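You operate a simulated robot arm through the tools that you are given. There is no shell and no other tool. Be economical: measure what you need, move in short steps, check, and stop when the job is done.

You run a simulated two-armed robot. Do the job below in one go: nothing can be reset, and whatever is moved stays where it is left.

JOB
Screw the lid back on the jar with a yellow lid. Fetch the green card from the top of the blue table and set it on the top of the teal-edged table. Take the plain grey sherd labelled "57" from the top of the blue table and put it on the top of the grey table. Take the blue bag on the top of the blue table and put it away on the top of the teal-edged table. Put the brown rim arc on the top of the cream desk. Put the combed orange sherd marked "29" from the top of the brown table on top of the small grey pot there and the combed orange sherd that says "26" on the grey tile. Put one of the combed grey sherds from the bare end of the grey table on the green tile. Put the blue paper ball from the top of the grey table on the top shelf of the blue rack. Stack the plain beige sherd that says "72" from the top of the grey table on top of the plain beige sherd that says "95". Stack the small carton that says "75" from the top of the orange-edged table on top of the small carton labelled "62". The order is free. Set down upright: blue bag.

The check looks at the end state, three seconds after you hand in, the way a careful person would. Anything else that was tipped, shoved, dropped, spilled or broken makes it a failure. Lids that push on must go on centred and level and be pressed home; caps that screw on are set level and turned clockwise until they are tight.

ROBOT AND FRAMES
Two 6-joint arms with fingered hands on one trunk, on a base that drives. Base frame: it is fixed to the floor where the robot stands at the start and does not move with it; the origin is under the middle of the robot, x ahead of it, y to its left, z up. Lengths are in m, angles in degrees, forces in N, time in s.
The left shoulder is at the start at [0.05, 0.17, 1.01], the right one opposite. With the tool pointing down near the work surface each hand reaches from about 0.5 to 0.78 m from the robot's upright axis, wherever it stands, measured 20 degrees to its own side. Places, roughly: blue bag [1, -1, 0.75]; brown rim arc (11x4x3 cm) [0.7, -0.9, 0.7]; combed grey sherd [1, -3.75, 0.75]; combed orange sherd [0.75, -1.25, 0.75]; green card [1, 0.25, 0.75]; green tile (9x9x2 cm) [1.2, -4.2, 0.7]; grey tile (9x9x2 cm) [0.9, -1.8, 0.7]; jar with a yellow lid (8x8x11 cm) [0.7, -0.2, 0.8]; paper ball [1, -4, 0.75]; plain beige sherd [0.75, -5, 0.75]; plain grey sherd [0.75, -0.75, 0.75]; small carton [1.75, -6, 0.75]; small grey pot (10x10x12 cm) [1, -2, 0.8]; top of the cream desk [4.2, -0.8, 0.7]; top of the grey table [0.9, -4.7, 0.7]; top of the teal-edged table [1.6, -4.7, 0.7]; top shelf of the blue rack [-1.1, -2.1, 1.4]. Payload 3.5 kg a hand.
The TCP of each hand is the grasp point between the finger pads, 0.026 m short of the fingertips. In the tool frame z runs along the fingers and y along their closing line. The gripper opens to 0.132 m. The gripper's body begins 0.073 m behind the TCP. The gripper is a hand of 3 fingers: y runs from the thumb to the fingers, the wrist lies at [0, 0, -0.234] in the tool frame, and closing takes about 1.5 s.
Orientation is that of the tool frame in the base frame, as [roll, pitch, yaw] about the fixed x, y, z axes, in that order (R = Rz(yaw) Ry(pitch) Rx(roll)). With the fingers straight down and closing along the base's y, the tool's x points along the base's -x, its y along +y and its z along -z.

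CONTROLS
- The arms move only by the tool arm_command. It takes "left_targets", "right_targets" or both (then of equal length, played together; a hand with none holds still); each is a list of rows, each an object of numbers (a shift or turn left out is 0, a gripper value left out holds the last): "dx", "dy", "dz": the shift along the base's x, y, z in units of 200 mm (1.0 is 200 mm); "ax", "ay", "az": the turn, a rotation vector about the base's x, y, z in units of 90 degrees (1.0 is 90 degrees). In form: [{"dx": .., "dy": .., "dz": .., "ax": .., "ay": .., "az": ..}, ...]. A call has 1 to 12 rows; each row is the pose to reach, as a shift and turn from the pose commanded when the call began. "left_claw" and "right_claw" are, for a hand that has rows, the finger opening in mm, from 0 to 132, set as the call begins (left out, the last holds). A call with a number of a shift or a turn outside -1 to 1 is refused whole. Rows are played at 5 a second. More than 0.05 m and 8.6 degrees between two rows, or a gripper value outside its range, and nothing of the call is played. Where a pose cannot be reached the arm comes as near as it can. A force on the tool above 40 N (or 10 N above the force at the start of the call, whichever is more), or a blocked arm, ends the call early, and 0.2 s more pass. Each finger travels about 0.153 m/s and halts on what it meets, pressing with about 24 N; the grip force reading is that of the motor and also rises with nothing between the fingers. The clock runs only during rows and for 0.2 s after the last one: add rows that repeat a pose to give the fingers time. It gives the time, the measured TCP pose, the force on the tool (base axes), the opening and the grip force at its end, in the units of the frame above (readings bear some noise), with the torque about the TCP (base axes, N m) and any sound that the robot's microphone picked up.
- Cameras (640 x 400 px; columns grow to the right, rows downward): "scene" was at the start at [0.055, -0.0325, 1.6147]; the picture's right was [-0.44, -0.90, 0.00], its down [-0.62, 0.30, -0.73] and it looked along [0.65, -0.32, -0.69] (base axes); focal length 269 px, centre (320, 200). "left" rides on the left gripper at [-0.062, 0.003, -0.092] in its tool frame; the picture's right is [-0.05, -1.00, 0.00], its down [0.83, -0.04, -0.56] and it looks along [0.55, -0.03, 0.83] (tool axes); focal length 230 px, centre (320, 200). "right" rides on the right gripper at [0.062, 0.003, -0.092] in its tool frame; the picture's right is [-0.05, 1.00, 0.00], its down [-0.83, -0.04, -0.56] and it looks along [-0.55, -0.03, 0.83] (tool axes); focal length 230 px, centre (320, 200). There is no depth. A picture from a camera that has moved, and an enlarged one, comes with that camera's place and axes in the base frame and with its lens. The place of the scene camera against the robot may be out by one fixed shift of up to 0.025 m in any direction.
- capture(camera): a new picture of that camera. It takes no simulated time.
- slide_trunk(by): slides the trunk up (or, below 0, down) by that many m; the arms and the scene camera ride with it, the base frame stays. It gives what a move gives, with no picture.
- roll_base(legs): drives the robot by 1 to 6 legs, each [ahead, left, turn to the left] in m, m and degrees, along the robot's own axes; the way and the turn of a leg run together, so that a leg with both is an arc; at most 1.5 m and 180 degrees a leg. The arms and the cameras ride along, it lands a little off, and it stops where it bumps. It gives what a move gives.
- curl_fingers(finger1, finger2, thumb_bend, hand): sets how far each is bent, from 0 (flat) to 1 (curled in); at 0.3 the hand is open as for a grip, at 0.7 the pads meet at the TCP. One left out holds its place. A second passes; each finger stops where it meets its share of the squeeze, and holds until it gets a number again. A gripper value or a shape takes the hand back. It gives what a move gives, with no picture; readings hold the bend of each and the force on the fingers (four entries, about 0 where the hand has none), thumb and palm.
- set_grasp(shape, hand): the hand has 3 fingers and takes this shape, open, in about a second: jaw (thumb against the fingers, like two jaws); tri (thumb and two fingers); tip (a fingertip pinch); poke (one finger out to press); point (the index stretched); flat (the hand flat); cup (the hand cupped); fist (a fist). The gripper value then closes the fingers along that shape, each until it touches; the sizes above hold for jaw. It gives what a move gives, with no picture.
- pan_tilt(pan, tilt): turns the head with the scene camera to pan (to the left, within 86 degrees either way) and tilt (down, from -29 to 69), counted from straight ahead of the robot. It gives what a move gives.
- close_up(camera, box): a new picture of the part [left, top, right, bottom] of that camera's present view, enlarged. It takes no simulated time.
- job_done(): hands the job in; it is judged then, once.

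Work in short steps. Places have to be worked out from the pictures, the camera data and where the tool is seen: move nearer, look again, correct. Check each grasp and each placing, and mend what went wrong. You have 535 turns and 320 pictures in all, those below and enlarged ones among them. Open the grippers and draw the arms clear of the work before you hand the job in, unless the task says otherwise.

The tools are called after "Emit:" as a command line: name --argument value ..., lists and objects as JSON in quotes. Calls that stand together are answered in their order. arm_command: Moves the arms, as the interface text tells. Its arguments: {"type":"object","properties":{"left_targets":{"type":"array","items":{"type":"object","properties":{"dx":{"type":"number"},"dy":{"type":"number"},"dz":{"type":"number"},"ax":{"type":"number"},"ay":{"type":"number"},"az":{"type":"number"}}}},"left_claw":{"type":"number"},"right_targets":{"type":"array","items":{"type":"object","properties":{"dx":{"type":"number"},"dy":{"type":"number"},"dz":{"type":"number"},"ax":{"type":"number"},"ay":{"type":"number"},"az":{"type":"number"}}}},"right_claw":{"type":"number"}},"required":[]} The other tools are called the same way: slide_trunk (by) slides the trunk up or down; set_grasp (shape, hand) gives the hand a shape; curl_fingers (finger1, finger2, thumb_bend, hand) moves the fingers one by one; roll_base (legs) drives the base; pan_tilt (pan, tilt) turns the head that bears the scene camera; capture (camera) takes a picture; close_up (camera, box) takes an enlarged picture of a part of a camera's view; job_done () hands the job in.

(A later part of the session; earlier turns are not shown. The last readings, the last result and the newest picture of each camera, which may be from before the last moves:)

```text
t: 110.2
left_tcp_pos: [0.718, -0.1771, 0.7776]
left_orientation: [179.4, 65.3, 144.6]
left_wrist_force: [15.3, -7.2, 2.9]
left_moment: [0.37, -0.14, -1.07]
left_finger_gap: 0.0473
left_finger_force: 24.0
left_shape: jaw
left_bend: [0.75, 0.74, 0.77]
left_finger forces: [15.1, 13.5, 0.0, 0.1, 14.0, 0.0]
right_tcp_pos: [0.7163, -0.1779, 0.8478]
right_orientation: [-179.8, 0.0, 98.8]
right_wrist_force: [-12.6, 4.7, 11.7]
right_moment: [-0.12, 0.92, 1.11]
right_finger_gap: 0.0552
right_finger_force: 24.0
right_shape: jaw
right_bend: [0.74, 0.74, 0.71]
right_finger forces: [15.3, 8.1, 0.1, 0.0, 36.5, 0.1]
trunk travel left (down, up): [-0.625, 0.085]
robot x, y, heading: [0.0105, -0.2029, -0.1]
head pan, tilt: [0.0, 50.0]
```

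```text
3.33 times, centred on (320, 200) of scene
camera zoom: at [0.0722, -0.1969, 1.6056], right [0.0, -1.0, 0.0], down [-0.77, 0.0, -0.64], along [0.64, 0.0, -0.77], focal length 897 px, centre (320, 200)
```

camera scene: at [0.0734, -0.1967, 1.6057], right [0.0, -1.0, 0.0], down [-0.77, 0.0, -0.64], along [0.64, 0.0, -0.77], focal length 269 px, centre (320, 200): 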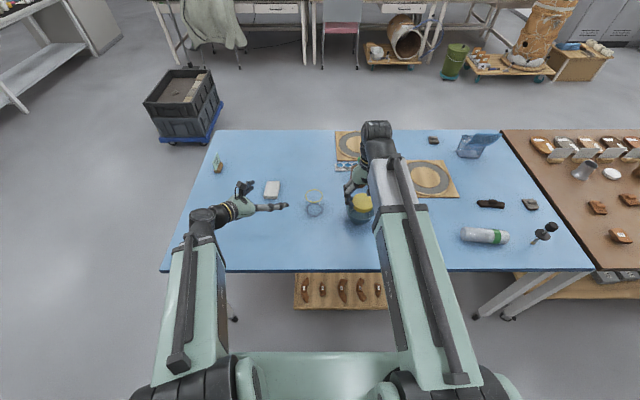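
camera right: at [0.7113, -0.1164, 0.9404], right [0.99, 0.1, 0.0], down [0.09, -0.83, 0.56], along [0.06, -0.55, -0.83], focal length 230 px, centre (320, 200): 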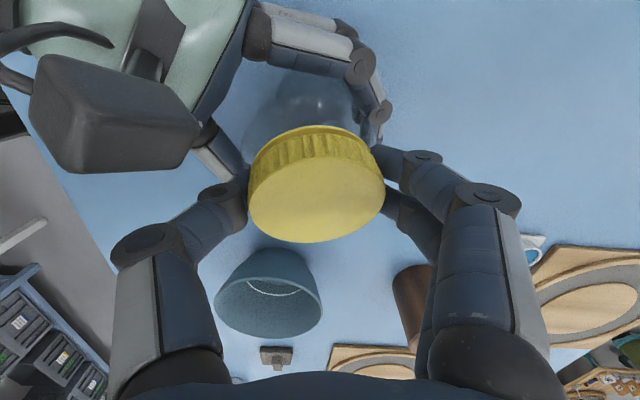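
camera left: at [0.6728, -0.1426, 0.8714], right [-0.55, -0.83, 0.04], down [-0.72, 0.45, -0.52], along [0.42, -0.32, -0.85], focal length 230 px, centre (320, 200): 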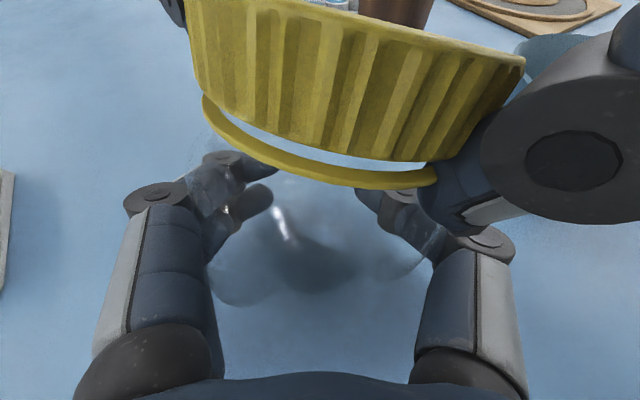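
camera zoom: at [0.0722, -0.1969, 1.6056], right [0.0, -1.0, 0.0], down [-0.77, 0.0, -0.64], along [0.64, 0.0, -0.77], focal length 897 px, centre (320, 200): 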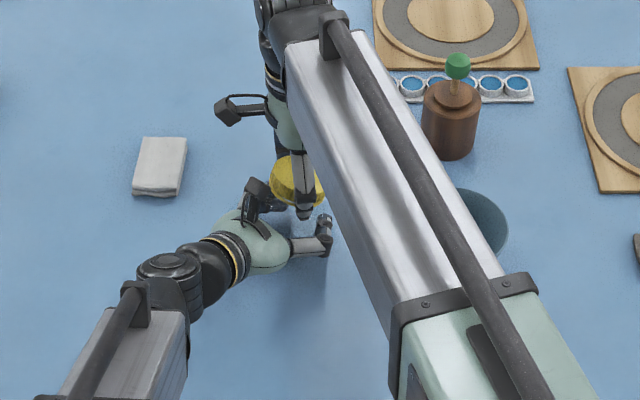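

The jar has turned in the left grip and the lid has cocked off. I lift the lid straight up with the right hand to separate them and then assess.

Emit:
arm_command --right_targets '[{"dz": 0.05}, {"dz": 0.15}, {"dz": 0.3}, {"dz": 0.5}]'

Emit:
capture --camera "right"

Emit:
capture --camera "left"

```text
t: 111.2
left_tcp_pos: [0.7177, -0.177, 0.7745]
left_orientation: [179.6, 65.3, 144.7]
left_wrist_force: [-0.6, 0.6, -0.6]
left_moment: [-0.01, -0.03, 0.02]
left_finger_gap: 0.0332
left_finger_force: 24.0
left_shape: jaw
left_bend: [0.77, 0.77, 0.76]
left_finger forces: [0.0, 0.1, 0.1, 0.0, 0.0, 0.1]
right_tcp_pos: [0.719, -0.1787, 0.9488]
right_orientation: [179.9, -0.1, 98.8]
right_wrist_force: [0.6, 0.2, -2.6]
right_moment: [-0.03, -0.05, -0.01]
right_finger_gap: 0.055
right_finger_force: 23.6
right_shape: jaw
right_bend: [0.73, 0.74, 0.7]
right_finger forces: [11.5, 11.0, 0.0, 0.1, 22.3, 0.0]
trunk travel left (down, up): [-0.625, 0.085]
robot x, y, heading: [0.015, -0.2026, -0.3]
head pan, tilt: [0.0, 50.0]
```

```text
273 pictures are left
camera right: at [0.7136, -0.1175, 1.0425], right [0.99, 0.1, 0.0], down [0.08, -0.83, 0.56], along [0.06, -0.55, -0.83], focal length 230 px, centre (320, 200)
```

right: 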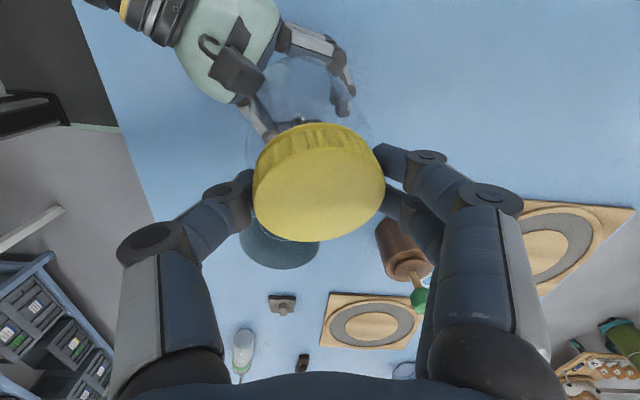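

```text
272 pictures are left
camera left: at [0.6726, -0.1429, 0.8698], right [-0.55, -0.83, 0.04], down [-0.72, 0.45, -0.52], along [0.41, -0.32, -0.85], focal length 230 px, centre (320, 200)
```

left: 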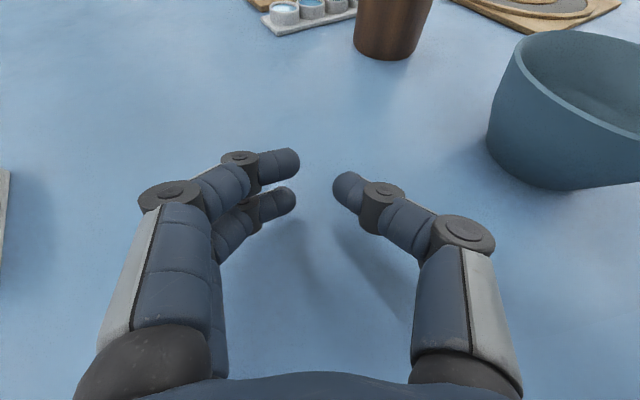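

The jar came up with the lid — so the lid is threaded on, and only my left grip slipped. I move the left hand back and up to get a side view of the hanging jar.

Emit:
arm_command --left_targets '[{"dx": -0.05, "dy": 0.2, "dz": 0.1}, {"dx": -0.1, "dy": 0.4, "dz": 0.2}, {"dx": -0.15, "dy": 0.6, "dz": 0.3}, {"dx": -0.2, "dy": 0.75, "dz": 0.4}]'

Emit:
capture --camera "left"

Emit:
close_up --camera "scene" --box '[230, 140, 410, 260]'

```text
t: 112.2
left_tcp_pos: [0.6783, -0.0295, 0.8552]
left_orientation: [179.7, 65.4, 144.8]
left_wrist_force: [-0.1, -0.5, -0.1]
left_moment: [0.0, -0.02, 0.01]
left_finger_gap: 0.0334
left_finger_force: 24.1
left_shape: jaw
left_bend: [0.77, 0.77, 0.76]
left_finger forces: [0.0, 0.1, 0.0, 0.0, 0.0, 0.0]
right_tcp_pos: [0.7194, -0.179, 0.9487]
right_orientation: [-180.0, 0.0, 98.9]
right_wrist_force: [1.3, -1.2, -2.0]
right_moment: [-0.03, 0.0, 0.04]
right_finger_gap: 0.0548
right_finger_force: 24.0
right_shape: jaw
right_bend: [0.73, 0.74, 0.7]
right_finger forces: [11.5, 11.1, 0.0, 0.1, 22.4, 0.0]
trunk travel left (down, up): [-0.625, 0.085]
robot x, y, heading: [0.017, -0.1964, 0.0]
head pan, tilt: [0.0, 50.0]
```

```text
271 pictures are left
camera left: at [0.6334, 0.0062, 0.9486], right [-0.55, -0.83, 0.05], down [-0.72, 0.45, -0.52], along [0.41, -0.32, -0.85], focal length 230 px, centre (320, 200)
```

left: 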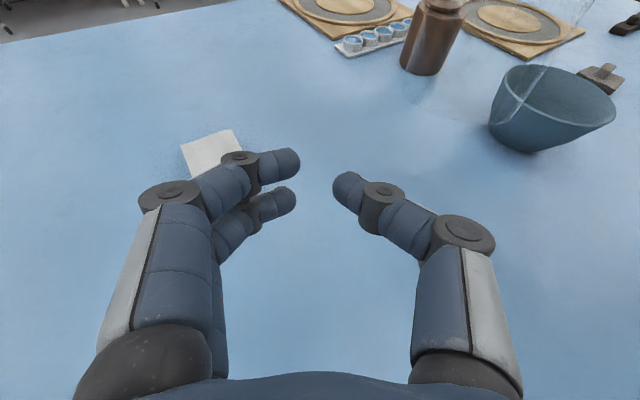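

```text
3.33 times, centred on (320, 200) of scene
camera zoom: at [0.0734, -0.1965, 1.6056], right [0.0, -1.0, 0.0], down [-0.77, 0.0, -0.64], along [0.64, 0.0, -0.77], focal length 897 px, centre (320, 200)
```

zoom: 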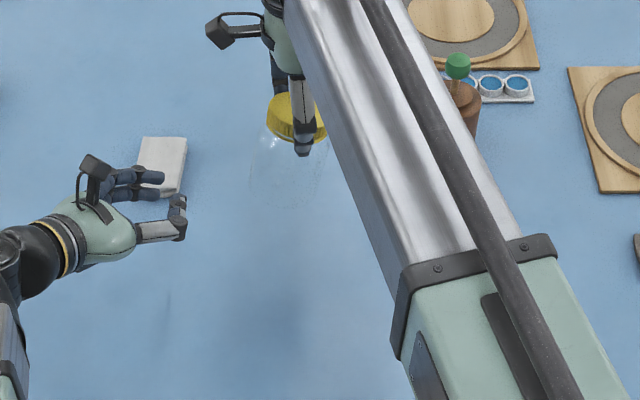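

I lower the jar back down to the table; its bottom edge should pivot flat on contact.

Emit:
arm_command --right_targets '[{"dz": -0.2}, {"dz": -0.35}, {"dz": -0.42}, {"dz": -0.45}, {"dz": -0.48}]'

Emit:
capture --camera "right"

Emit:
capture --camera "left"

```text
t: 113.4
left_tcp_pos: [0.6803, -0.0294, 0.8545]
left_orientation: [179.6, 65.3, 144.7]
left_wrist_force: [-0.1, -1.2, 0.9]
left_moment: [0.0, -0.01, 0.0]
left_finger_gap: 0.0333
left_finger_force: 24.6
left_shape: jaw
left_bend: [0.77, 0.77, 0.76]
left_finger forces: [0.0, 0.1, 0.1, 0.1, 0.0, 0.0]
right_tcp_pos: [0.7181, -0.1773, 0.8515]
right_orientation: [180.0, 0.0, 99.0]
right_wrist_force: [0.9, 0.0, -1.6]
right_moment: [-0.03, -0.03, -0.03]
right_finger_gap: 0.0549
right_finger_force: 24.2
right_shape: jaw
right_bend: [0.73, 0.74, 0.7]
right_finger forces: [11.3, 10.9, 0.0, 0.0, 22.5, 0.0]
trunk travel left (down, up): [-0.625, 0.085]
robot x, y, heading: [0.0169, -0.197, -0.5]
head pan, tilt: [0.0, 50.0]
```

```text
269 pictures are left
camera right: at [0.7119, -0.1162, 0.9444], right [0.99, 0.1, 0.0], down [0.09, -0.83, 0.56], along [0.06, -0.55, -0.83], focal length 230 px, centre (320, 200)
```

right: 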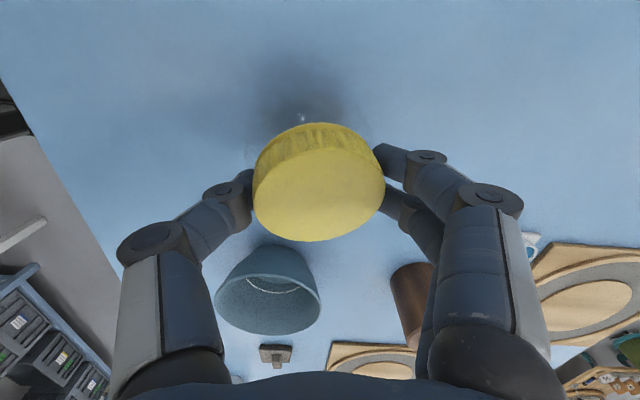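

```text
268 pictures are left
camera left: at [0.6335, 0.006, 0.9486], right [-0.55, -0.83, 0.04], down [-0.72, 0.45, -0.52], along [0.42, -0.32, -0.85], focal length 230 px, centre (320, 200)
```

left: 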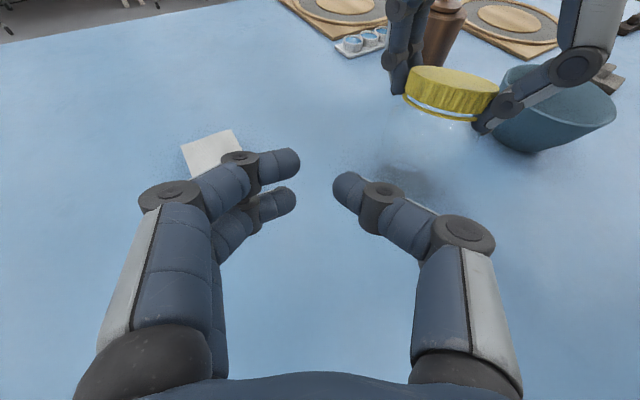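

No table contact yet. I zoom in on the lid and jar.

Emit:
close_up --camera "left" --box '[370, 50, 530, 190]'

```text
2.86 times, centred on (450, 120) of left
camera zoom: at [0.6335, 0.006, 0.9486], right [-0.55, -0.83, 0.04], down [-0.72, 0.45, -0.52], along [0.42, -0.32, -0.85], focal length 657 px, centre (-51, 429)
```

zoom: 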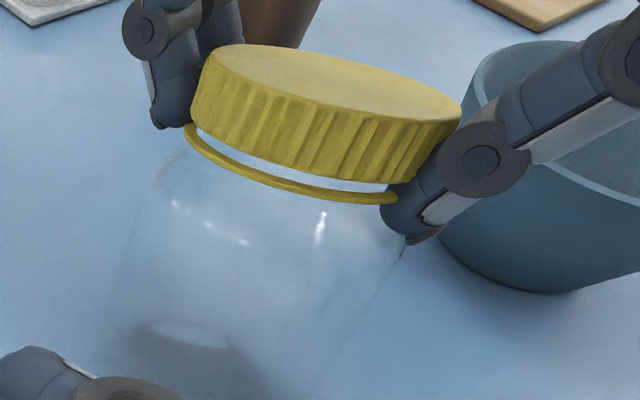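

The lid and ring stay parallel; the whole jar hangs tilted in my grip. I lower further until it stands on the table.

Emit:
arm_command --right_targets '[{"dz": -0.02}, {"dz": -0.04}, {"dz": -0.06}]'

Emit:
close_up --camera "left" --box '[370, 50, 530, 190]'

```text
t: 114.2
left_tcp_pos: [0.6786, -0.0285, 0.8553]
left_orientation: [179.5, 65.4, 144.7]
left_wrist_force: [0.3, -0.2, -0.3]
left_moment: [0.0, 0.0, 0.0]
left_finger_gap: 0.0333
left_finger_force: 24.5
left_shape: jaw
left_bend: [0.77, 0.77, 0.76]
left_finger forces: [0.1, 0.1, 0.0, 0.0, 0.0, 0.0]
right_tcp_pos: [0.7172, -0.1761, 0.8487]
right_orientation: [179.8, -0.1, 99.0]
right_wrist_force: [-7.0, 0.8, 26.0]
right_moment: [-0.14, 0.79, 0.01]
right_finger_gap: 0.056
right_finger_force: 24.1
right_shape: jaw
right_bend: [0.74, 0.74, 0.72]
right_finger forces: [11.4, 9.7, 0.0, 0.0, 36.0, 0.0]
trunk travel left (down, up): [-0.625, 0.085]
robot x, y, heading: [0.0146, -0.1972, -0.4]
head pan, tilt: [0.0, 50.0]
stopped in row 3 (right hand): the force on the tool passed its limit at 42 N (the readings are from after the stop); the commanded pose is now the measured one
```

```text
2.86 times, centred on (450, 120) of left
camera zoom: at [0.6324, 0.006, 0.9494], right [-0.55, -0.83, 0.04], down [-0.72, 0.45, -0.53], along [0.42, -0.32, -0.85], focal length 657 px, centre (-51, 429)
```

zoom: 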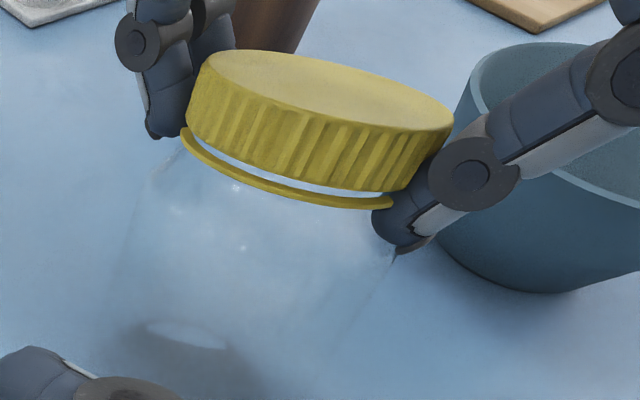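

By the vanishing point of verticals the jar now stands upright on the table. I open the right hand slightly and lift away to inspect.

Emit:
arm_command --right_targets '[{"dz": 0.01}, {"dz": 0.015}, {"dz": 0.015}]'

Emit:
arm_command --right_targets '[{}, {}, {}, {"dz": 0.1}, {"dz": 0.3}, {"dz": 0.5}]' --right_claw 100

Emit:
close_up --camera "left" --box '[370, 50, 530, 190]'

Emit:
capture --camera "right"

```text
t: 115.0
left_tcp_pos: [0.6784, -0.0288, 0.8549]
left_orientation: [179.5, 65.5, 144.7]
left_wrist_force: [-0.3, -0.4, -0.1]
left_moment: [-0.01, -0.01, 0.01]
left_finger_gap: 0.0336
left_finger_force: 23.6
left_shape: jaw
left_bend: [0.77, 0.77, 0.76]
left_finger forces: [0.0, 0.0, 0.1, 0.1, 0.0, 0.0]
right_tcp_pos: [0.7176, -0.1768, 0.8487]
right_orientation: [179.9, -0.1, 98.9]
right_wrist_force: [-4.6, 0.2, 16.8]
right_moment: [-0.08, 0.52, -0.01]
right_finger_gap: 0.056
right_finger_force: 24.2
right_shape: jaw
right_bend: [0.74, 0.74, 0.72]
right_finger forces: [11.6, 10.2, 0.0, 0.0, 31.7, 0.0]
trunk travel left (down, up): [-0.625, 0.085]
robot x, y, heading: [0.0171, -0.1976, -0.1]
head pan, tilt: [0.0, 50.0]
```

```text
t: 116.4
left_tcp_pos: [0.6794, -0.0292, 0.8541]
left_orientation: [179.6, 65.4, 144.7]
left_wrist_force: [-0.2, 0.2, 0.2]
left_moment: [0.0, 0.03, 0.01]
left_finger_gap: 0.0334
left_finger_force: 24.0
left_shape: jaw
left_bend: [0.77, 0.77, 0.76]
left_finger forces: [0.0, 0.0, 0.1, 0.0, 0.0, 0.0]
right_tcp_pos: [0.7186, -0.1764, 0.9468]
right_orientation: [179.8, -0.1, 98.9]
right_wrist_force: [0.5, 0.0, -0.5]
right_moment: [-0.03, -0.04, 0.01]
right_finger_gap: 0.0996
right_finger_force: 0.1
right_shape: jaw
right_bend: [0.63, 0.63, 0.6]
right_finger forces: [0.0, 0.2, 0.0, 0.1, 0.0, 0.0]
trunk travel left (down, up): [-0.625, 0.085]
robot x, y, heading: [0.0153, -0.1995, -0.3]
head pan, tilt: [0.0, 50.0]
```

```text
2.86 times, centred on (450, 120) of left
camera zoom: at [0.6333, 0.0061, 0.9486], right [-0.55, -0.83, 0.04], down [-0.72, 0.45, -0.52], along [0.42, -0.32, -0.85], focal length 657 px, centre (-51, 429)
```

zoom: 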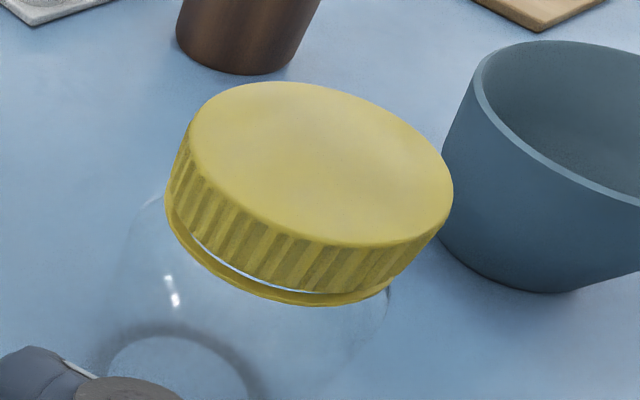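

```text
264 pictures are left
camera right: at [0.7125, -0.1157, 1.0386], right [0.99, 0.1, 0.0], down [0.08, -0.83, 0.55], along [0.06, -0.55, -0.83], focal length 230 px, centre (320, 200)
```

right: 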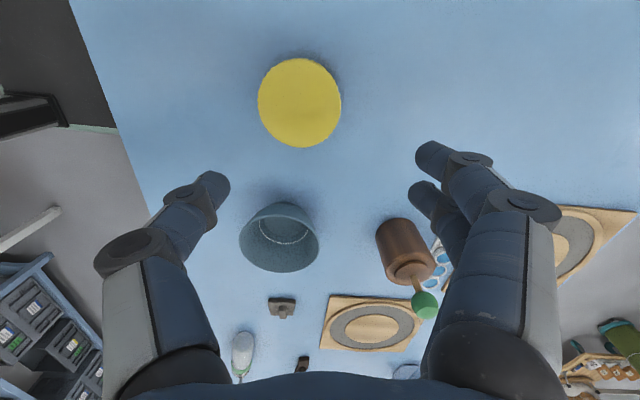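

The jar stands upright with the lid on, at about (0.70,-0.152). To verify tightness I grip the lid again, press lightly and turn a further 24°, reading the torque.

Emit:
arm_command --right_targets '[{"dx": -0.08, "dy": 0.12, "dz": -0.2}, {"dx": -0.08, "dy": 0.12, "dz": -0.4}, {"dx": -0.08, "dy": 0.12, "dz": -0.485}]'

Emit:
arm_command --right_targets '[{}, {}, {}, {}, {}]' --right_claw 30

Emit:
arm_command --right_targets '[{"dz": -0.01}, {"dz": -0.02}, {"dz": -0.02, "az": -0.09}, {"dz": -0.02, "az": -0.18}, {"dz": -0.02, "az": -0.27}]'

Emit:
close_up --camera "left" --box '[370, 50, 530, 190]'

```text
t: 117.2
left_tcp_pos: [0.6796, -0.0287, 0.8532]
left_orientation: [179.6, 65.3, 144.7]
left_wrist_force: [-0.8, 0.1, -0.5]
left_moment: [0.0, 0.0, 0.01]
left_finger_gap: 0.0337
left_finger_force: 24.1
left_shape: jaw
left_bend: [0.77, 0.77, 0.76]
left_finger forces: [0.1, 0.1, 0.0, 0.0, 0.0, 0.0]
right_tcp_pos: [0.703, -0.1525, 0.8511]
right_orientation: [179.9, -0.1, 98.9]
right_wrist_force: [0.1, -0.2, 0.7]
right_moment: [0.02, -0.02, -0.01]
right_finger_gap: 0.1
right_finger_force: 0.0
right_shape: jaw
right_bend: [0.63, 0.63, 0.6]
right_finger forces: [0.1, 0.0, 0.1, 0.1, 0.0, 0.0]
trunk travel left (down, up): [-0.625, 0.085]
robot x, y, heading: [0.0145, -0.2001, -0.2]
head pan, tilt: [0.0, 50.0]
```

```text
t: 118.4
left_tcp_pos: [0.6783, -0.0281, 0.8545]
left_orientation: [179.6, 65.4, 144.7]
left_wrist_force: [0.1, -0.3, -0.3]
left_moment: [0.01, 0.01, -0.04]
left_finger_gap: 0.0336
left_finger_force: 24.0
left_shape: jaw
left_bend: [0.77, 0.77, 0.76]
left_finger forces: [0.0, 0.0, 0.2, 0.1, 0.1, 0.0]
right_tcp_pos: [0.7022, -0.1535, 0.8496]
right_orientation: [179.8, -0.1, 98.9]
right_wrist_force: [-0.5, -0.6, -2.2]
right_moment: [0.02, 0.0, 0.01]
right_finger_gap: 0.057
right_finger_force: 24.0
right_shape: jaw
right_bend: [0.73, 0.73, 0.7]
right_finger forces: [10.7, 11.1, 0.0, 0.0, 21.2, 0.0]
trunk travel left (down, up): [-0.625, 0.085]
robot x, y, heading: [0.0173, -0.1994, -0.3]
head pan, tilt: [0.0, 50.0]
```

```text
t: 119.6
left_tcp_pos: [0.6783, -0.0297, 0.8542]
left_orientation: [179.5, 65.5, 144.6]
left_wrist_force: [0.0, 0.4, 0.4]
left_moment: [0.03, -0.01, 0.01]
left_finger_gap: 0.0334
left_finger_force: 24.4
left_shape: jaw
left_bend: [0.77, 0.77, 0.76]
left_finger forces: [0.0, 0.1, 0.0, 0.0, 0.0, 0.1]
right_tcp_pos: [0.7027, -0.154, 0.848]
right_orientation: [179.7, -0.1, 74.4]
right_wrist_force: [1.8, 1.8, 17.6]
right_moment: [-0.08, -0.18, 0.19]
right_finger_gap: 0.0571
right_finger_force: 24.0
right_shape: jaw
right_bend: [0.74, 0.74, 0.7]
right_finger forces: [13.3, 12.7, 0.0, 0.0, 23.6, 0.0]
trunk travel left (down, up): [-0.625, 0.085]
robot x, y, heading: [0.0145, -0.1975, -0.0]
head pan, tilt: [0.0, 50.0]
```

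```text
2.86 times, centred on (450, 120) of left
camera zoom: at [0.6326, 0.0061, 0.9493], right [-0.55, -0.83, 0.04], down [-0.72, 0.45, -0.52], along [0.42, -0.32, -0.85], focal length 657 px, centre (-51, 429)
```

zoom: 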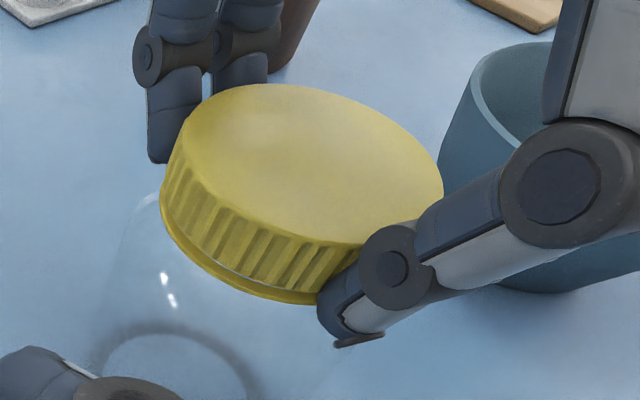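

Torque is 0.19 N·m and the gap to the ring narrowed a bit, so I keep turning clockwise in the same grip.

Emit:
arm_command --right_targets '[{"az": -0.09}, {"az": -0.18}, {"az": -0.27}, {"az": -0.36}, {"az": -0.45}, {"az": -0.54}]'

Emit:
close_up --camera "left" --box '[370, 50, 530, 190]'

```text
t: 121.0
left_tcp_pos: [0.677, -0.0283, 0.8551]
left_orientation: [179.5, 65.4, 144.6]
left_wrist_force: [-0.2, -0.8, -0.2]
left_moment: [-0.01, 0.01, 0.0]
left_finger_gap: 0.0334
left_finger_force: 23.9
left_shape: jaw
left_bend: [0.77, 0.77, 0.76]
left_finger forces: [0.1, 0.0, 0.1, 0.1, 0.1, 0.0]
right_tcp_pos: [0.701, -0.1561, 0.8473]
right_orientation: [179.8, -0.1, 25.8]
right_wrist_force: [2.5, -1.5, 19.9]
right_moment: [-0.13, -0.08, 0.2]
right_finger_gap: 0.057
right_finger_force: 24.6
right_shape: jaw
right_bend: [0.74, 0.74, 0.7]
right_finger forces: [13.5, 12.9, 0.1, 0.0, 24.1, 0.0]
trunk travel left (down, up): [-0.625, 0.085]
robot x, y, heading: [0.0163, -0.1992, -0.4]
head pan, tilt: [0.0, 50.0]
```

```text
2.86 times, centred on (450, 120) of left
camera zoom: at [0.6325, 0.0059, 0.9493], right [-0.55, -0.83, 0.04], down [-0.72, 0.45, -0.52], along [0.42, -0.32, -0.85], focal length 657 px, centre (-51, 429)
```

zoom: 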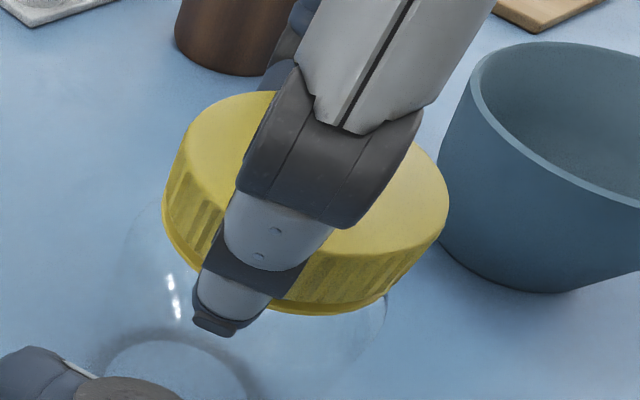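

Lid and jar now turn together against table friction, so the thread is snug; to be sure I will hold the jar once more and apply a controlled tightening turn. First I release and rotate the right hand back.

Emit:
arm_command --right_targets '[{"dz": 0.02}, {"dz": 0.02}, {"dz": 0.02}, {"dz": 0.15}, {"dz": 0.35}, {"dz": 0.55}]' --right_claw 100

Emit:
arm_command --right_targets '[{"az": 0.09}, {"az": 0.18}, {"az": 0.27}, {"az": 0.36}, {"az": 0.45}, {"az": 0.54}, {"az": 0.63}, {"az": 0.72}, {"az": 0.81}, {"az": 0.9}, {"az": 0.99}]'

Emit:
arm_command --right_targets '[{"az": 0.09}, {"az": 0.18, "dy": -0.2}, {"az": 0.27, "dy": -0.4}, {"az": 0.36, "dy": -0.6}, {"az": 0.45, "dy": -0.8}, {"az": 0.54, "dy": -1.0}, {"az": 0.63, "dy": -1.0}, {"az": 0.72, "dy": -1.0}]' --left_targets '[{"dz": 0.1}, {"dz": 0.2}, {"dz": 0.27}, {"dz": 0.27, "dy": -0.1}, {"dz": 0.27, "dy": -0.25}, {"dz": 0.27, "dy": -0.4}, {"dz": 0.27, "dy": -0.55}, {"dz": 0.27, "dy": -0.55}]' --left_claw 132

Emit:
capture --camera "left"

```text
t: 122.4
left_tcp_pos: [0.6787, -0.0287, 0.8551]
left_orientation: [179.6, 65.4, 144.7]
left_wrist_force: [0.0, 0.6, -0.6]
left_moment: [-0.02, 0.01, 0.03]
left_finger_gap: 0.0336
left_finger_force: 23.8
left_shape: jaw
left_bend: [0.77, 0.77, 0.76]
left_finger forces: [0.0, 0.0, 0.0, 0.0, 0.0, 0.1]
right_tcp_pos: [0.7036, -0.1535, 0.9567]
right_orientation: [179.9, -0.1, 26.0]
right_wrist_force: [-0.3, 0.2, -0.2]
right_moment: [0.02, -0.03, 0.02]
right_finger_gap: 0.0995
right_finger_force: 0.0
right_shape: jaw
right_bend: [0.63, 0.63, 0.6]
right_finger forces: [0.1, 0.0, 0.0, 0.1, 0.0, 0.1]
trunk travel left (down, up): [-0.625, 0.085]
robot x, y, heading: [0.0161, -0.2004, -0.1]
head pan, tilt: [0.0, 50.0]
```

```text
t: 124.8
left_tcp_pos: [0.6802, -0.0292, 0.8525]
left_orientation: [179.6, 65.4, 144.6]
left_wrist_force: [-0.1, 0.8, -0.5]
left_moment: [0.02, 0.0, 0.0]
left_finger_gap: 0.0339
left_finger_force: 24.0
left_shape: jaw
left_bend: [0.77, 0.77, 0.76]
left_finger forces: [0.1, 0.0, 0.0, 0.1, 0.0, 0.0]
right_tcp_pos: [0.702, -0.1517, 0.9581]
right_orientation: [179.8, 0.0, 115.4]
right_wrist_force: [-0.2, -0.3, 0.5]
right_moment: [-0.02, 0.0, 0.0]
right_finger_gap: 0.0996
right_finger_force: 0.1
right_shape: jaw
right_bend: [0.63, 0.63, 0.6]
right_finger forces: [0.0, 0.0, 0.0, 0.1, 0.1, 0.0]
trunk travel left (down, up): [-0.625, 0.085]
robot x, y, heading: [0.0203, -0.2026, -0.1]
head pan, tilt: [0.0, 50.0]
```

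```text
t: 126.6
left_tcp_pos: [0.6803, -0.1389, 0.9065]
left_orientation: [179.6, 65.4, 144.6]
left_wrist_force: [0.4, -0.9, 1.0]
left_moment: [0.03, -0.02, -0.01]
left_finger_gap: 0.1319
left_finger_force: 0.0
left_shape: jaw
left_bend: [0.3, 0.3, 0.3]
left_finger forces: [0.0, 0.1, 0.1, 0.0, 0.0, 0.0]
right_tcp_pos: [0.7028, -0.3534, 0.9579]
right_orientation: [179.8, 0.0, -179.9]
right_wrist_force: [-0.1, 0.5, 0.0]
right_moment: [0.01, 0.01, 0.0]
right_finger_gap: 0.0995
right_finger_force: 0.0
right_shape: jaw
right_bend: [0.63, 0.63, 0.6]
right_finger forces: [0.0, 0.0, 0.0, 0.1, 0.1, 0.0]
trunk travel left (down, up): [-0.625, 0.085]
robot x, y, heading: [0.0181, -0.1961, -0.1]
head pan, tilt: [0.0, 50.0]
```

```text
261 pictures are left
camera left: at [0.6346, -0.1039, 1.0016], right [-0.55, -0.83, 0.04], down [-0.72, 0.45, -0.52], along [0.42, -0.32, -0.85], focal length 230 px, centre (320, 200)
```

left: 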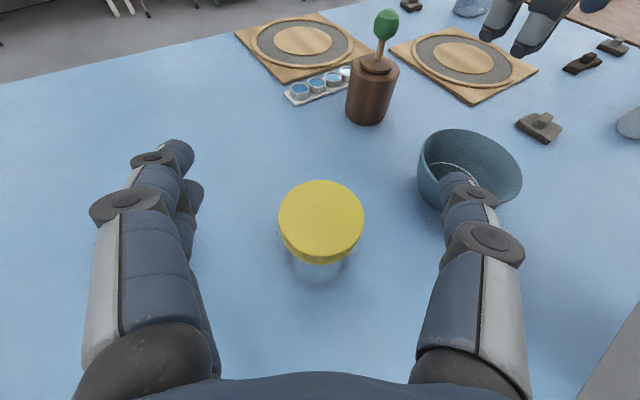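

The jar is centred for the left hand. I come down, move in and grip the jar body low.

Emit:
arm_command --left_targets '[{"dz": -0.2}, {"dz": -0.4}, {"dz": -0.55}, {"dz": -0.69}, {"dx": 0.05, "dy": -0.038, "dz": -0.69}, {"dx": 0.11, "dy": -0.083, "dz": -0.69}]'

Emit:
arm_command --left_targets '[{}, {}, {}, {}, {}, {}, {}]' --left_claw 20

Emit:
capture --camera "left"

```text
t: 128.0
left_tcp_pos: [0.7017, -0.1564, 0.7697]
left_orientation: [179.6, 65.4, 144.7]
left_wrist_force: [-0.4, 0.6, 0.4]
left_moment: [0.0, 0.02, 0.03]
left_finger_gap: 0.1321
left_finger_force: 0.1
left_shape: jaw
left_bend: [0.3, 0.3, 0.3]
left_finger forces: [0.0, 0.0, 0.0, 0.1, 0.0, 0.1]
right_tcp_pos: [0.7029, -0.3541, 0.9575]
right_orientation: [179.9, -0.1, 180.0]
right_wrist_force: [0.6, 0.3, -0.1]
right_moment: [0.01, -0.01, -0.01]
right_finger_gap: 0.0999
right_finger_force: 0.1
right_shape: jaw
right_bend: [0.63, 0.63, 0.6]
right_finger forces: [0.1, 0.0, 0.1, 0.0, 0.0, 0.0]
trunk travel left (down, up): [-0.625, 0.085]
robot x, y, heading: [0.0154, -0.1985, -0.3]
head pan, tilt: [0.0, 50.0]
```

```text
t: 129.6
left_tcp_pos: [0.7007, -0.1564, 0.7699]
left_orientation: [179.6, 65.5, 144.7]
left_wrist_force: [1.0, -0.4, 0.6]
left_moment: [0.02, -0.05, -0.01]
left_finger_gap: 0.0614
left_finger_force: 23.6
left_shape: jaw
left_bend: [0.73, 0.73, 0.72]
left_finger forces: [10.3, 11.1, 0.1, 0.0, 22.7, 0.0]
right_tcp_pos: [0.7024, -0.355, 0.9568]
right_orientation: [179.8, 0.0, 179.9]
right_wrist_force: [-0.5, -0.4, 0.2]
right_moment: [-0.01, -0.02, -0.02]
right_finger_gap: 0.0998
right_finger_force: 0.1
right_shape: jaw
right_bend: [0.63, 0.63, 0.6]
right_finger forces: [0.0, 0.1, 0.0, 0.0, 0.0, 0.1]
trunk travel left (down, up): [-0.625, 0.085]
robot x, y, heading: [0.0124, -0.2, -0.1]
head pan, tilt: [0.0, 50.0]
```

```text
260 pictures are left
camera left: at [0.6559, -0.1209, 0.8647], right [-0.55, -0.83, 0.04], down [-0.72, 0.45, -0.52], along [0.42, -0.32, -0.85], focal length 230 px, centre (320, 200)
```

left: 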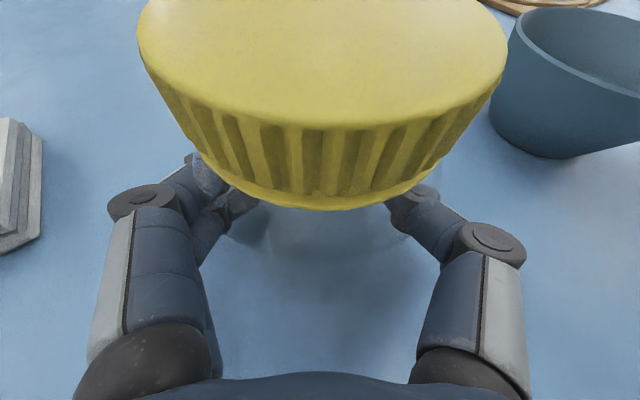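

Held. Now the right hand comes over the lid, grips it, and turns in small increments while I watch the torque.

Emit:
arm_command --right_targets '[{"dy": 0.2}, {"dy": 0.4}, {"dy": 0.6}, {"dy": 0.8}, {"dy": 1.0}, {"dy": 1.0, "dz": -0.2}, {"dy": 1.0, "dz": -0.4}, {"dy": 1.0, "dz": -0.54}]'

Emit:
arm_command --right_targets '[{}, {}, {}, {}, {}]' --right_claw 30

Emit:
arm_command --right_targets '[{"az": -0.05, "dz": -0.01}, {"az": -0.1, "dz": -0.01}, {"az": -0.15, "dz": -0.01}]'

```text
t: 131.4
left_tcp_pos: [0.7016, -0.1556, 0.7705]
left_orientation: [179.6, 65.5, 144.7]
left_wrist_force: [-0.2, 0.4, -0.4]
left_moment: [0.03, 0.0, 0.01]
left_finger_gap: 0.0612
left_finger_force: 23.8
left_shape: jaw
left_bend: [0.73, 0.73, 0.72]
left_finger forces: [10.4, 11.3, 0.0, 0.0, 22.9, 0.0]
right_tcp_pos: [0.703, -0.1535, 0.849]
right_orientation: [179.8, -0.1, 179.9]
right_wrist_force: [0.3, 0.4, 0.6]
right_moment: [-0.01, 0.01, 0.02]
right_finger_gap: 0.1
right_finger_force: 0.1
right_shape: jaw
right_bend: [0.63, 0.63, 0.6]
right_finger forces: [0.0, 0.1, 0.0, 0.0, 0.0, 0.0]
trunk travel left (down, up): [-0.625, 0.085]
robot x, y, heading: [0.0152, -0.2022, -0.4]
head pan, tilt: [0.0, 50.0]
```

```text
t: 132.6
left_tcp_pos: [0.7019, -0.1561, 0.7691]
left_orientation: [179.6, 65.4, 144.7]
left_wrist_force: [-1.2, -1.4, 1.4]
left_moment: [0.06, -0.06, -0.12]
left_finger_gap: 0.0609
left_finger_force: 24.1
left_shape: jaw
left_bend: [0.73, 0.73, 0.72]
left_finger forces: [10.2, 11.2, 0.0, 0.0, 23.3, 0.0]
right_tcp_pos: [0.7024, -0.1537, 0.8494]
right_orientation: [179.9, -0.1, 180.0]
right_wrist_force: [0.9, 1.1, -2.4]
right_moment: [0.02, -0.03, 0.11]
right_finger_gap: 0.0572
right_finger_force: 24.1
right_shape: jaw
right_bend: [0.73, 0.73, 0.7]
right_finger forces: [11.4, 11.0, 0.1, 0.0, 21.1, 0.0]
trunk travel left (down, up): [-0.625, 0.085]
robot x, y, heading: [0.0154, -0.1987, -0.1]
head pan, tilt: [0.0, 50.0]
```

```text
t: 133.4
left_tcp_pos: [0.7024, -0.1555, 0.77]
left_orientation: [179.5, 65.4, 144.6]
left_wrist_force: [5.6, -6.1, 0.3]
left_moment: [0.08, -0.03, -0.55]
left_finger_gap: 0.057
left_finger_force: 23.9
left_shape: jaw
left_bend: [0.73, 0.73, 0.75]
left_finger forces: [14.1, 12.4, 0.0, 0.1, 18.4, 0.0]
right_tcp_pos: [0.7011, -0.1521, 0.8477]
right_orientation: [179.7, 0.0, 166.5]
right_wrist_force: [-2.2, 5.7, 7.8]
right_moment: [0.24, 0.04, 0.56]
right_finger_gap: 0.0571
right_finger_force: 23.9
right_shape: jaw
right_bend: [0.73, 0.73, 0.7]
right_finger forces: [11.7, 11.8, 0.0, 0.0, 22.6, 0.0]
trunk travel left (down, up): [-0.625, 0.085]
robot x, y, heading: [0.0163, -0.1993, -0.1]
head pan, tilt: [0.0, 50.0]
```

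Torque rises at once to 0.56 N·m: the lid is tight. One last small nudge, then I release the lid and the jar.

Emit:
arm_command --right_targets '[{"az": -0.05}]'

Emit:
arm_command --right_targets '[{}, {}, {}, {}, {"dz": 0.15}, {"dz": 0.35}, {"dz": 0.55}]' --right_claw 100

Emit:
arm_command --right_targets '[{"dy": -0.2}, {"dy": -0.4}, {"dy": -0.6}, {"dy": -0.8}]'

Emit:
arm_command --left_targets '[{}, {}, {}, {}, {"dx": -0.05, "dy": 0.035}, {"dx": -0.12, "dy": 0.08}, {"dx": -0.12, "dy": 0.08, "dz": 0.2}, {"dx": -0.12, "dy": 0.08, "dz": 0.4}, {"dx": -0.12, "dy": 0.08, "dz": 0.6}, {"dx": -0.12, "dy": 0.2, "dz": 0.8}]' --left_claw 132

Emit:
capture --camera "left"

```text
t: 133.8
left_tcp_pos: [0.7017, -0.1554, 0.7711]
left_orientation: [179.5, 65.4, 144.6]
left_wrist_force: [5.0, -6.6, -0.3]
left_moment: [0.18, -0.07, -0.49]
left_finger_gap: 0.0542
left_finger_force: 24.0
left_shape: jaw
left_bend: [0.73, 0.73, 0.77]
left_finger forces: [13.5, 10.9, 0.0, 0.1, 18.2, 0.0]
right_tcp_pos: [0.7026, -0.1535, 0.8474]
right_orientation: [179.8, 0.0, 161.9]
right_wrist_force: [-3.1, 4.5, 6.0]
right_moment: [0.07, 0.05, 0.48]
right_finger_gap: 0.0566
right_finger_force: 23.6
right_shape: jaw
right_bend: [0.73, 0.73, 0.71]
right_finger forces: [11.1, 10.3, 0.1, 0.0, 22.2, 0.0]
trunk travel left (down, up): [-0.625, 0.085]
robot x, y, heading: [0.0126, -0.2032, -0.3]
head pan, tilt: [0.0, 50.0]
```

```text
t: 135.4
left_tcp_pos: [0.702, -0.1564, 0.7703]
left_orientation: [179.6, 65.4, 144.6]
left_wrist_force: [-0.1, 0.6, 0.0]
left_moment: [-0.02, -0.01, 0.02]
left_finger_gap: 0.0538
left_finger_force: 24.2
left_shape: jaw
left_bend: [0.73, 0.73, 0.77]
left_finger forces: [11.2, 10.6, 0.0, 0.0, 19.0, 0.0]
right_tcp_pos: [0.7031, -0.1545, 0.9553]
right_orientation: [179.9, -0.1, 161.9]
right_wrist_force: [0.2, 0.0, 0.6]
right_moment: [0.0, 0.0, 0.03]
right_finger_gap: 0.0996
right_finger_force: 0.0
right_shape: jaw
right_bend: [0.63, 0.63, 0.6]
right_finger forces: [0.1, 0.0, 0.0, 0.0, 0.0, 0.0]
trunk travel left (down, up): [-0.625, 0.085]
robot x, y, heading: [0.0133, -0.2004, -0.0]
head pan, tilt: [0.0, 50.0]
```

```text
t: 136.4
left_tcp_pos: [0.7012, -0.1551, 0.7692]
left_orientation: [179.6, 65.4, 144.7]
left_wrist_force: [0.0, -1.1, -0.3]
left_moment: [0.0, -0.03, 0.0]
left_finger_gap: 0.0538
left_finger_force: 23.6
left_shape: jaw
left_bend: [0.73, 0.73, 0.77]
left_finger forces: [11.2, 10.5, 0.0, 0.0, 19.2, 0.0]
right_tcp_pos: [0.703, -0.3142, 0.9578]
right_orientation: [179.7, -0.1, 162.1]
right_wrist_force: [0.2, 0.3, -0.5]
right_moment: [-0.01, 0.02, 0.01]
right_finger_gap: 0.1
right_finger_force: 0.1
right_shape: jaw
right_bend: [0.63, 0.63, 0.6]
right_finger forces: [0.0, 0.0, 0.1, 0.0, 0.0, 0.0]
trunk travel left (down, up): [-0.625, 0.085]
robot x, y, heading: [0.016, -0.2002, 0.0]
head pan, tilt: [0.0, 50.0]
```

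```text
t: 138.6
left_tcp_pos: [0.6781, -0.1143, 0.9303]
left_orientation: [179.6, 65.3, 144.7]
left_wrist_force: [-0.6, -0.2, 0.8]
left_moment: [0.01, -0.02, 0.01]
left_finger_gap: 0.1321
left_finger_force: 0.1
left_shape: jaw
left_bend: [0.3, 0.3, 0.3]
left_finger forces: [0.1, 0.0, 0.0, 0.0, 0.0, 0.1]
right_tcp_pos: [0.7014, -0.3147, 0.9574]
right_orientation: [179.7, -0.2, 161.9]
right_wrist_force: [0.4, 0.4, -0.4]
right_moment: [0.01, 0.0, 0.01]
right_finger_gap: 0.1
right_finger_force: 0.0
right_shape: jaw
right_bend: [0.63, 0.63, 0.6]
right_finger forces: [0.0, 0.1, 0.0, 0.0, 0.0, 0.0]
trunk travel left (down, up): [-0.625, 0.085]
robot x, y, heading: [0.0141, -0.1989, 0.1]
head pan, tilt: [0.0, 50.0]
```

```text
259 pictures are left
camera left: at [0.6309, -0.0786, 1.0254], right [-0.55, -0.83, 0.04], down [-0.72, 0.45, -0.52], along [0.42, -0.32, -0.85], focal length 230 px, centre (320, 200)
```

left: 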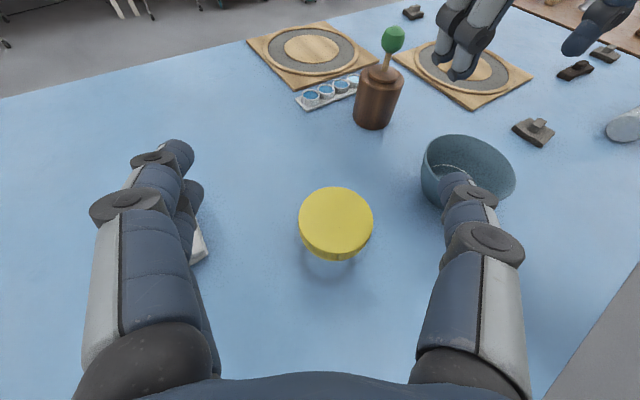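

The jar is closed and upright. I restore the left hand's downward pose and then survey the rest of the blue table.

Emit:
arm_command --left_targets '[{"dy": 0.05, "dz": 0.05, "ax": 0.022, "ay": 0.07, "az": 0.035}, {"dy": 0.1, "dz": 0.1, "ax": 0.044, "ay": 0.14, "az": 0.069}, {"dy": 0.15, "dz": 0.1, "ax": 0.066, "ay": 0.21, "az": 0.104}, {"dy": 0.2, "dz": 0.1, "ax": 0.088, "ay": 0.28, "az": 0.138}, {"dy": 0.25, "dz": 0.1, "ax": 0.11, "ay": 0.35, "az": 0.173}, {"dy": 0.3, "dz": 0.1, "ax": 0.132, "ay": 0.419, "az": 0.208}, {"dy": 0.35, "dz": 0.1, "ax": 0.154, "ay": 0.489, "az": 0.242}, {"dy": 0.4, "dz": 0.1, "ax": 0.176, "ay": 0.559, "az": 0.277}, {"dy": 0.45, "dz": 0.1, "ax": 0.198, "ay": 0.629, "az": 0.311}, {"dy": 0.5, "dz": 0.1, "ax": 0.22, "ay": 0.699, "az": 0.346}]' --right_targets '[{"dz": 0.05, "az": 0.05}, {"dz": 0.1, "az": 0.1}, {"dz": 0.1, "az": 0.15}, {"dz": 0.1, "az": 0.2}, {"dz": 0.1, "az": 0.2}, {"dz": 0.1, "az": 0.2}, {"dz": 0.1, "az": 0.2}, {"dz": 0.1, "az": 0.2}, {"dz": 0.1, "az": 0.2}, {"dz": 0.1, "az": 0.2}]'

Emit:
roll_base --legs '[[-0.1, 0, 0], [0, -0.4, 0]]'

Emit:
pan_tilt --pan -20 --tilt 45

Emit:
capture --camera "scene"

```text
t: 140.8
left_tcp_pos: [0.6774, -0.0153, 0.9492]
left_orientation: [-180.0, 0.2, -180.0]
left_wrist_force: [-0.3, 0.8, -0.8]
left_moment: [0.01, -0.02, 0.03]
left_finger_gap: 0.1321
left_finger_force: 0.1
left_shape: jaw
left_bend: [0.3, 0.3, 0.3]
left_finger forces: [0.0, 0.0, 0.0, 0.1, 0.1, 0.0]
right_tcp_pos: [0.7032, -0.3148, 0.9768]
right_orientation: [179.7, -0.1, 180.0]
right_wrist_force: [-0.1, 0.0, 0.8]
right_moment: [0.0, -0.02, 0.0]
right_finger_gap: 0.0999
right_finger_force: 0.0
right_shape: jaw
right_bend: [0.63, 0.63, 0.6]
right_finger forces: [0.0, 0.1, 0.1, 0.0, 0.1, 0.0]
trunk travel left (down, up): [-0.625, 0.085]
robot x, y, heading: [0.0168, -0.2001, -0.1]
head pan, tilt: [0.0, 50.0]
```

```text
t: 144.1
left_tcp_pos: [0.5748, -0.4309, 0.9505]
left_orientation: [179.9, 0.5, 179.3]
left_wrist_force: [-0.1, -0.3, 0.8]
left_moment: [0.03, 0.0, 0.0]
left_finger_gap: 0.1321
left_finger_force: 0.1
left_shape: jaw
left_bend: [0.3, 0.3, 0.3]
left_finger forces: [0.0, 0.1, 0.0, 0.0, 0.0, 0.0]
right_tcp_pos: [0.5978, -0.7282, 0.9769]
right_orientation: [179.8, -0.2, 179.4]
right_wrist_force: [0.4, 0.3, 0.1]
right_moment: [0.01, 0.02, 0.0]
right_finger_gap: 0.0998
right_finger_force: 0.1
right_shape: jaw
right_bend: [0.63, 0.63, 0.6]
right_finger forces: [0.0, 0.0, 0.0, 0.0, 0.0, 0.0]
trunk travel left (down, up): [-0.625, 0.085]
robot x, y, heading: [-0.0875, -0.6111, -0.6]
head pan, tilt: [0.0, 50.0]
```

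```text
t: 144.9
left_tcp_pos: [0.575, -0.4303, 0.9505]
left_orientation: [179.9, 0.5, 179.4]
left_wrist_force: [0.3, 0.4, 0.0]
left_moment: [-0.03, 0.02, -0.03]
left_finger_gap: 0.1314
left_finger_force: 0.0
left_shape: jaw
left_bend: [0.3, 0.3, 0.3]
left_finger forces: [0.0, 0.1, 0.1, 0.0, 0.1, 0.0]
right_tcp_pos: [0.5976, -0.7282, 0.9771]
right_orientation: [179.7, -0.1, 179.4]
right_wrist_force: [0.1, 0.3, -0.6]
right_moment: [-0.03, -0.01, 0.02]
right_finger_gap: 0.0997
right_finger_force: 0.0
right_shape: jaw
right_bend: [0.63, 0.63, 0.6]
right_finger forces: [0.0, 0.0, 0.0, 0.0, 0.0, 0.0]
trunk travel left (down, up): [-0.625, 0.085]
robot x, y, heading: [-0.0887, -0.6114, -0.6]
head pan, tilt: [-20.0, 45.0]
```

```text
258 pictures are left
camera scene: at [-0.0311, -0.6331, 1.6125], right [-0.35, -0.94, 0.0], down [-0.66, 0.25, -0.71], along [0.66, -0.25, -0.71], focal length 269 px, centre (320, 200)
```

scene: 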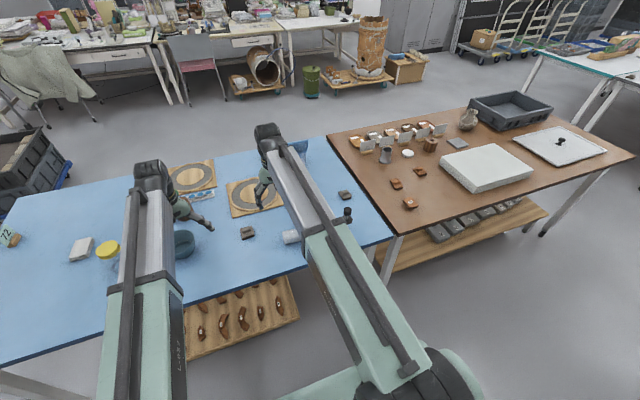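

I zoom in on the sherds of the blue and brown tables to read labels.

Emit:
close_up --camera "scene" --box '[220, 180, 370, 260]'

Emit:
close_up --camera "scene" --box '[340, 110, 490, 220]'

Emit:
capture --camera "right"

```text
4.27 times, centred on (295, 220) of scene
camera zoom: at [-0.0311, -0.6331, 1.6125], right [-0.35, -0.94, 0.0], down [-0.66, 0.25, -0.71], along [0.66, -0.25, -0.71], focal length 1148 px, centre (427, 115)
```

zoom: 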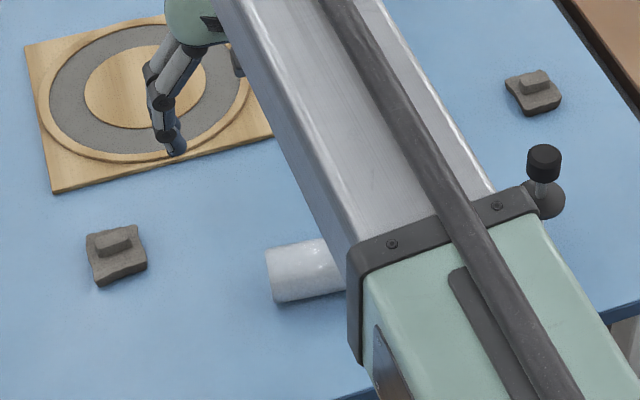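

```text
3.64 times, centred on (415, 165) of scene
camera zoom: at [-0.0311, -0.6331, 1.6125], right [-0.35, -0.94, 0.0], down [-0.66, 0.25, -0.71], along [0.66, -0.25, -0.71], focal length 978 px, centre (-26, 327)
```

zoom: 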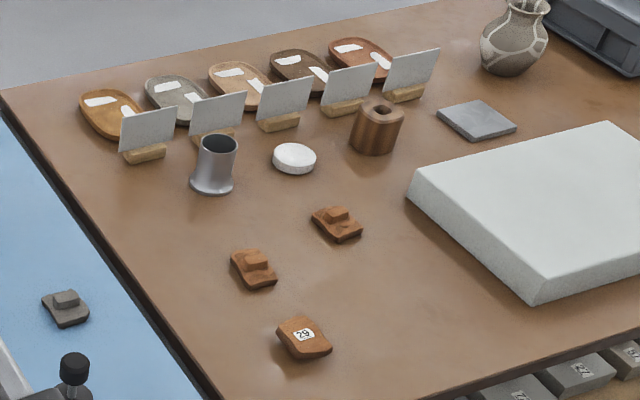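

```text
255 pictures are left
camera right: at [0.5373, -0.7249, 1.0696], right [0.06, 1.0, 0.0], down [0.83, -0.05, 0.55], along [0.55, -0.03, -0.83], focal length 230 px, centre (320, 200)
```

right: 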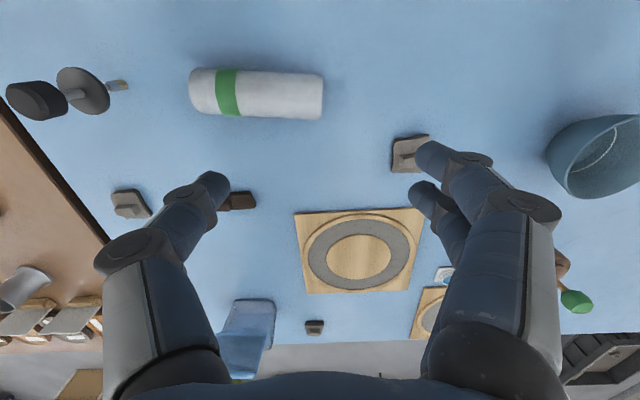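

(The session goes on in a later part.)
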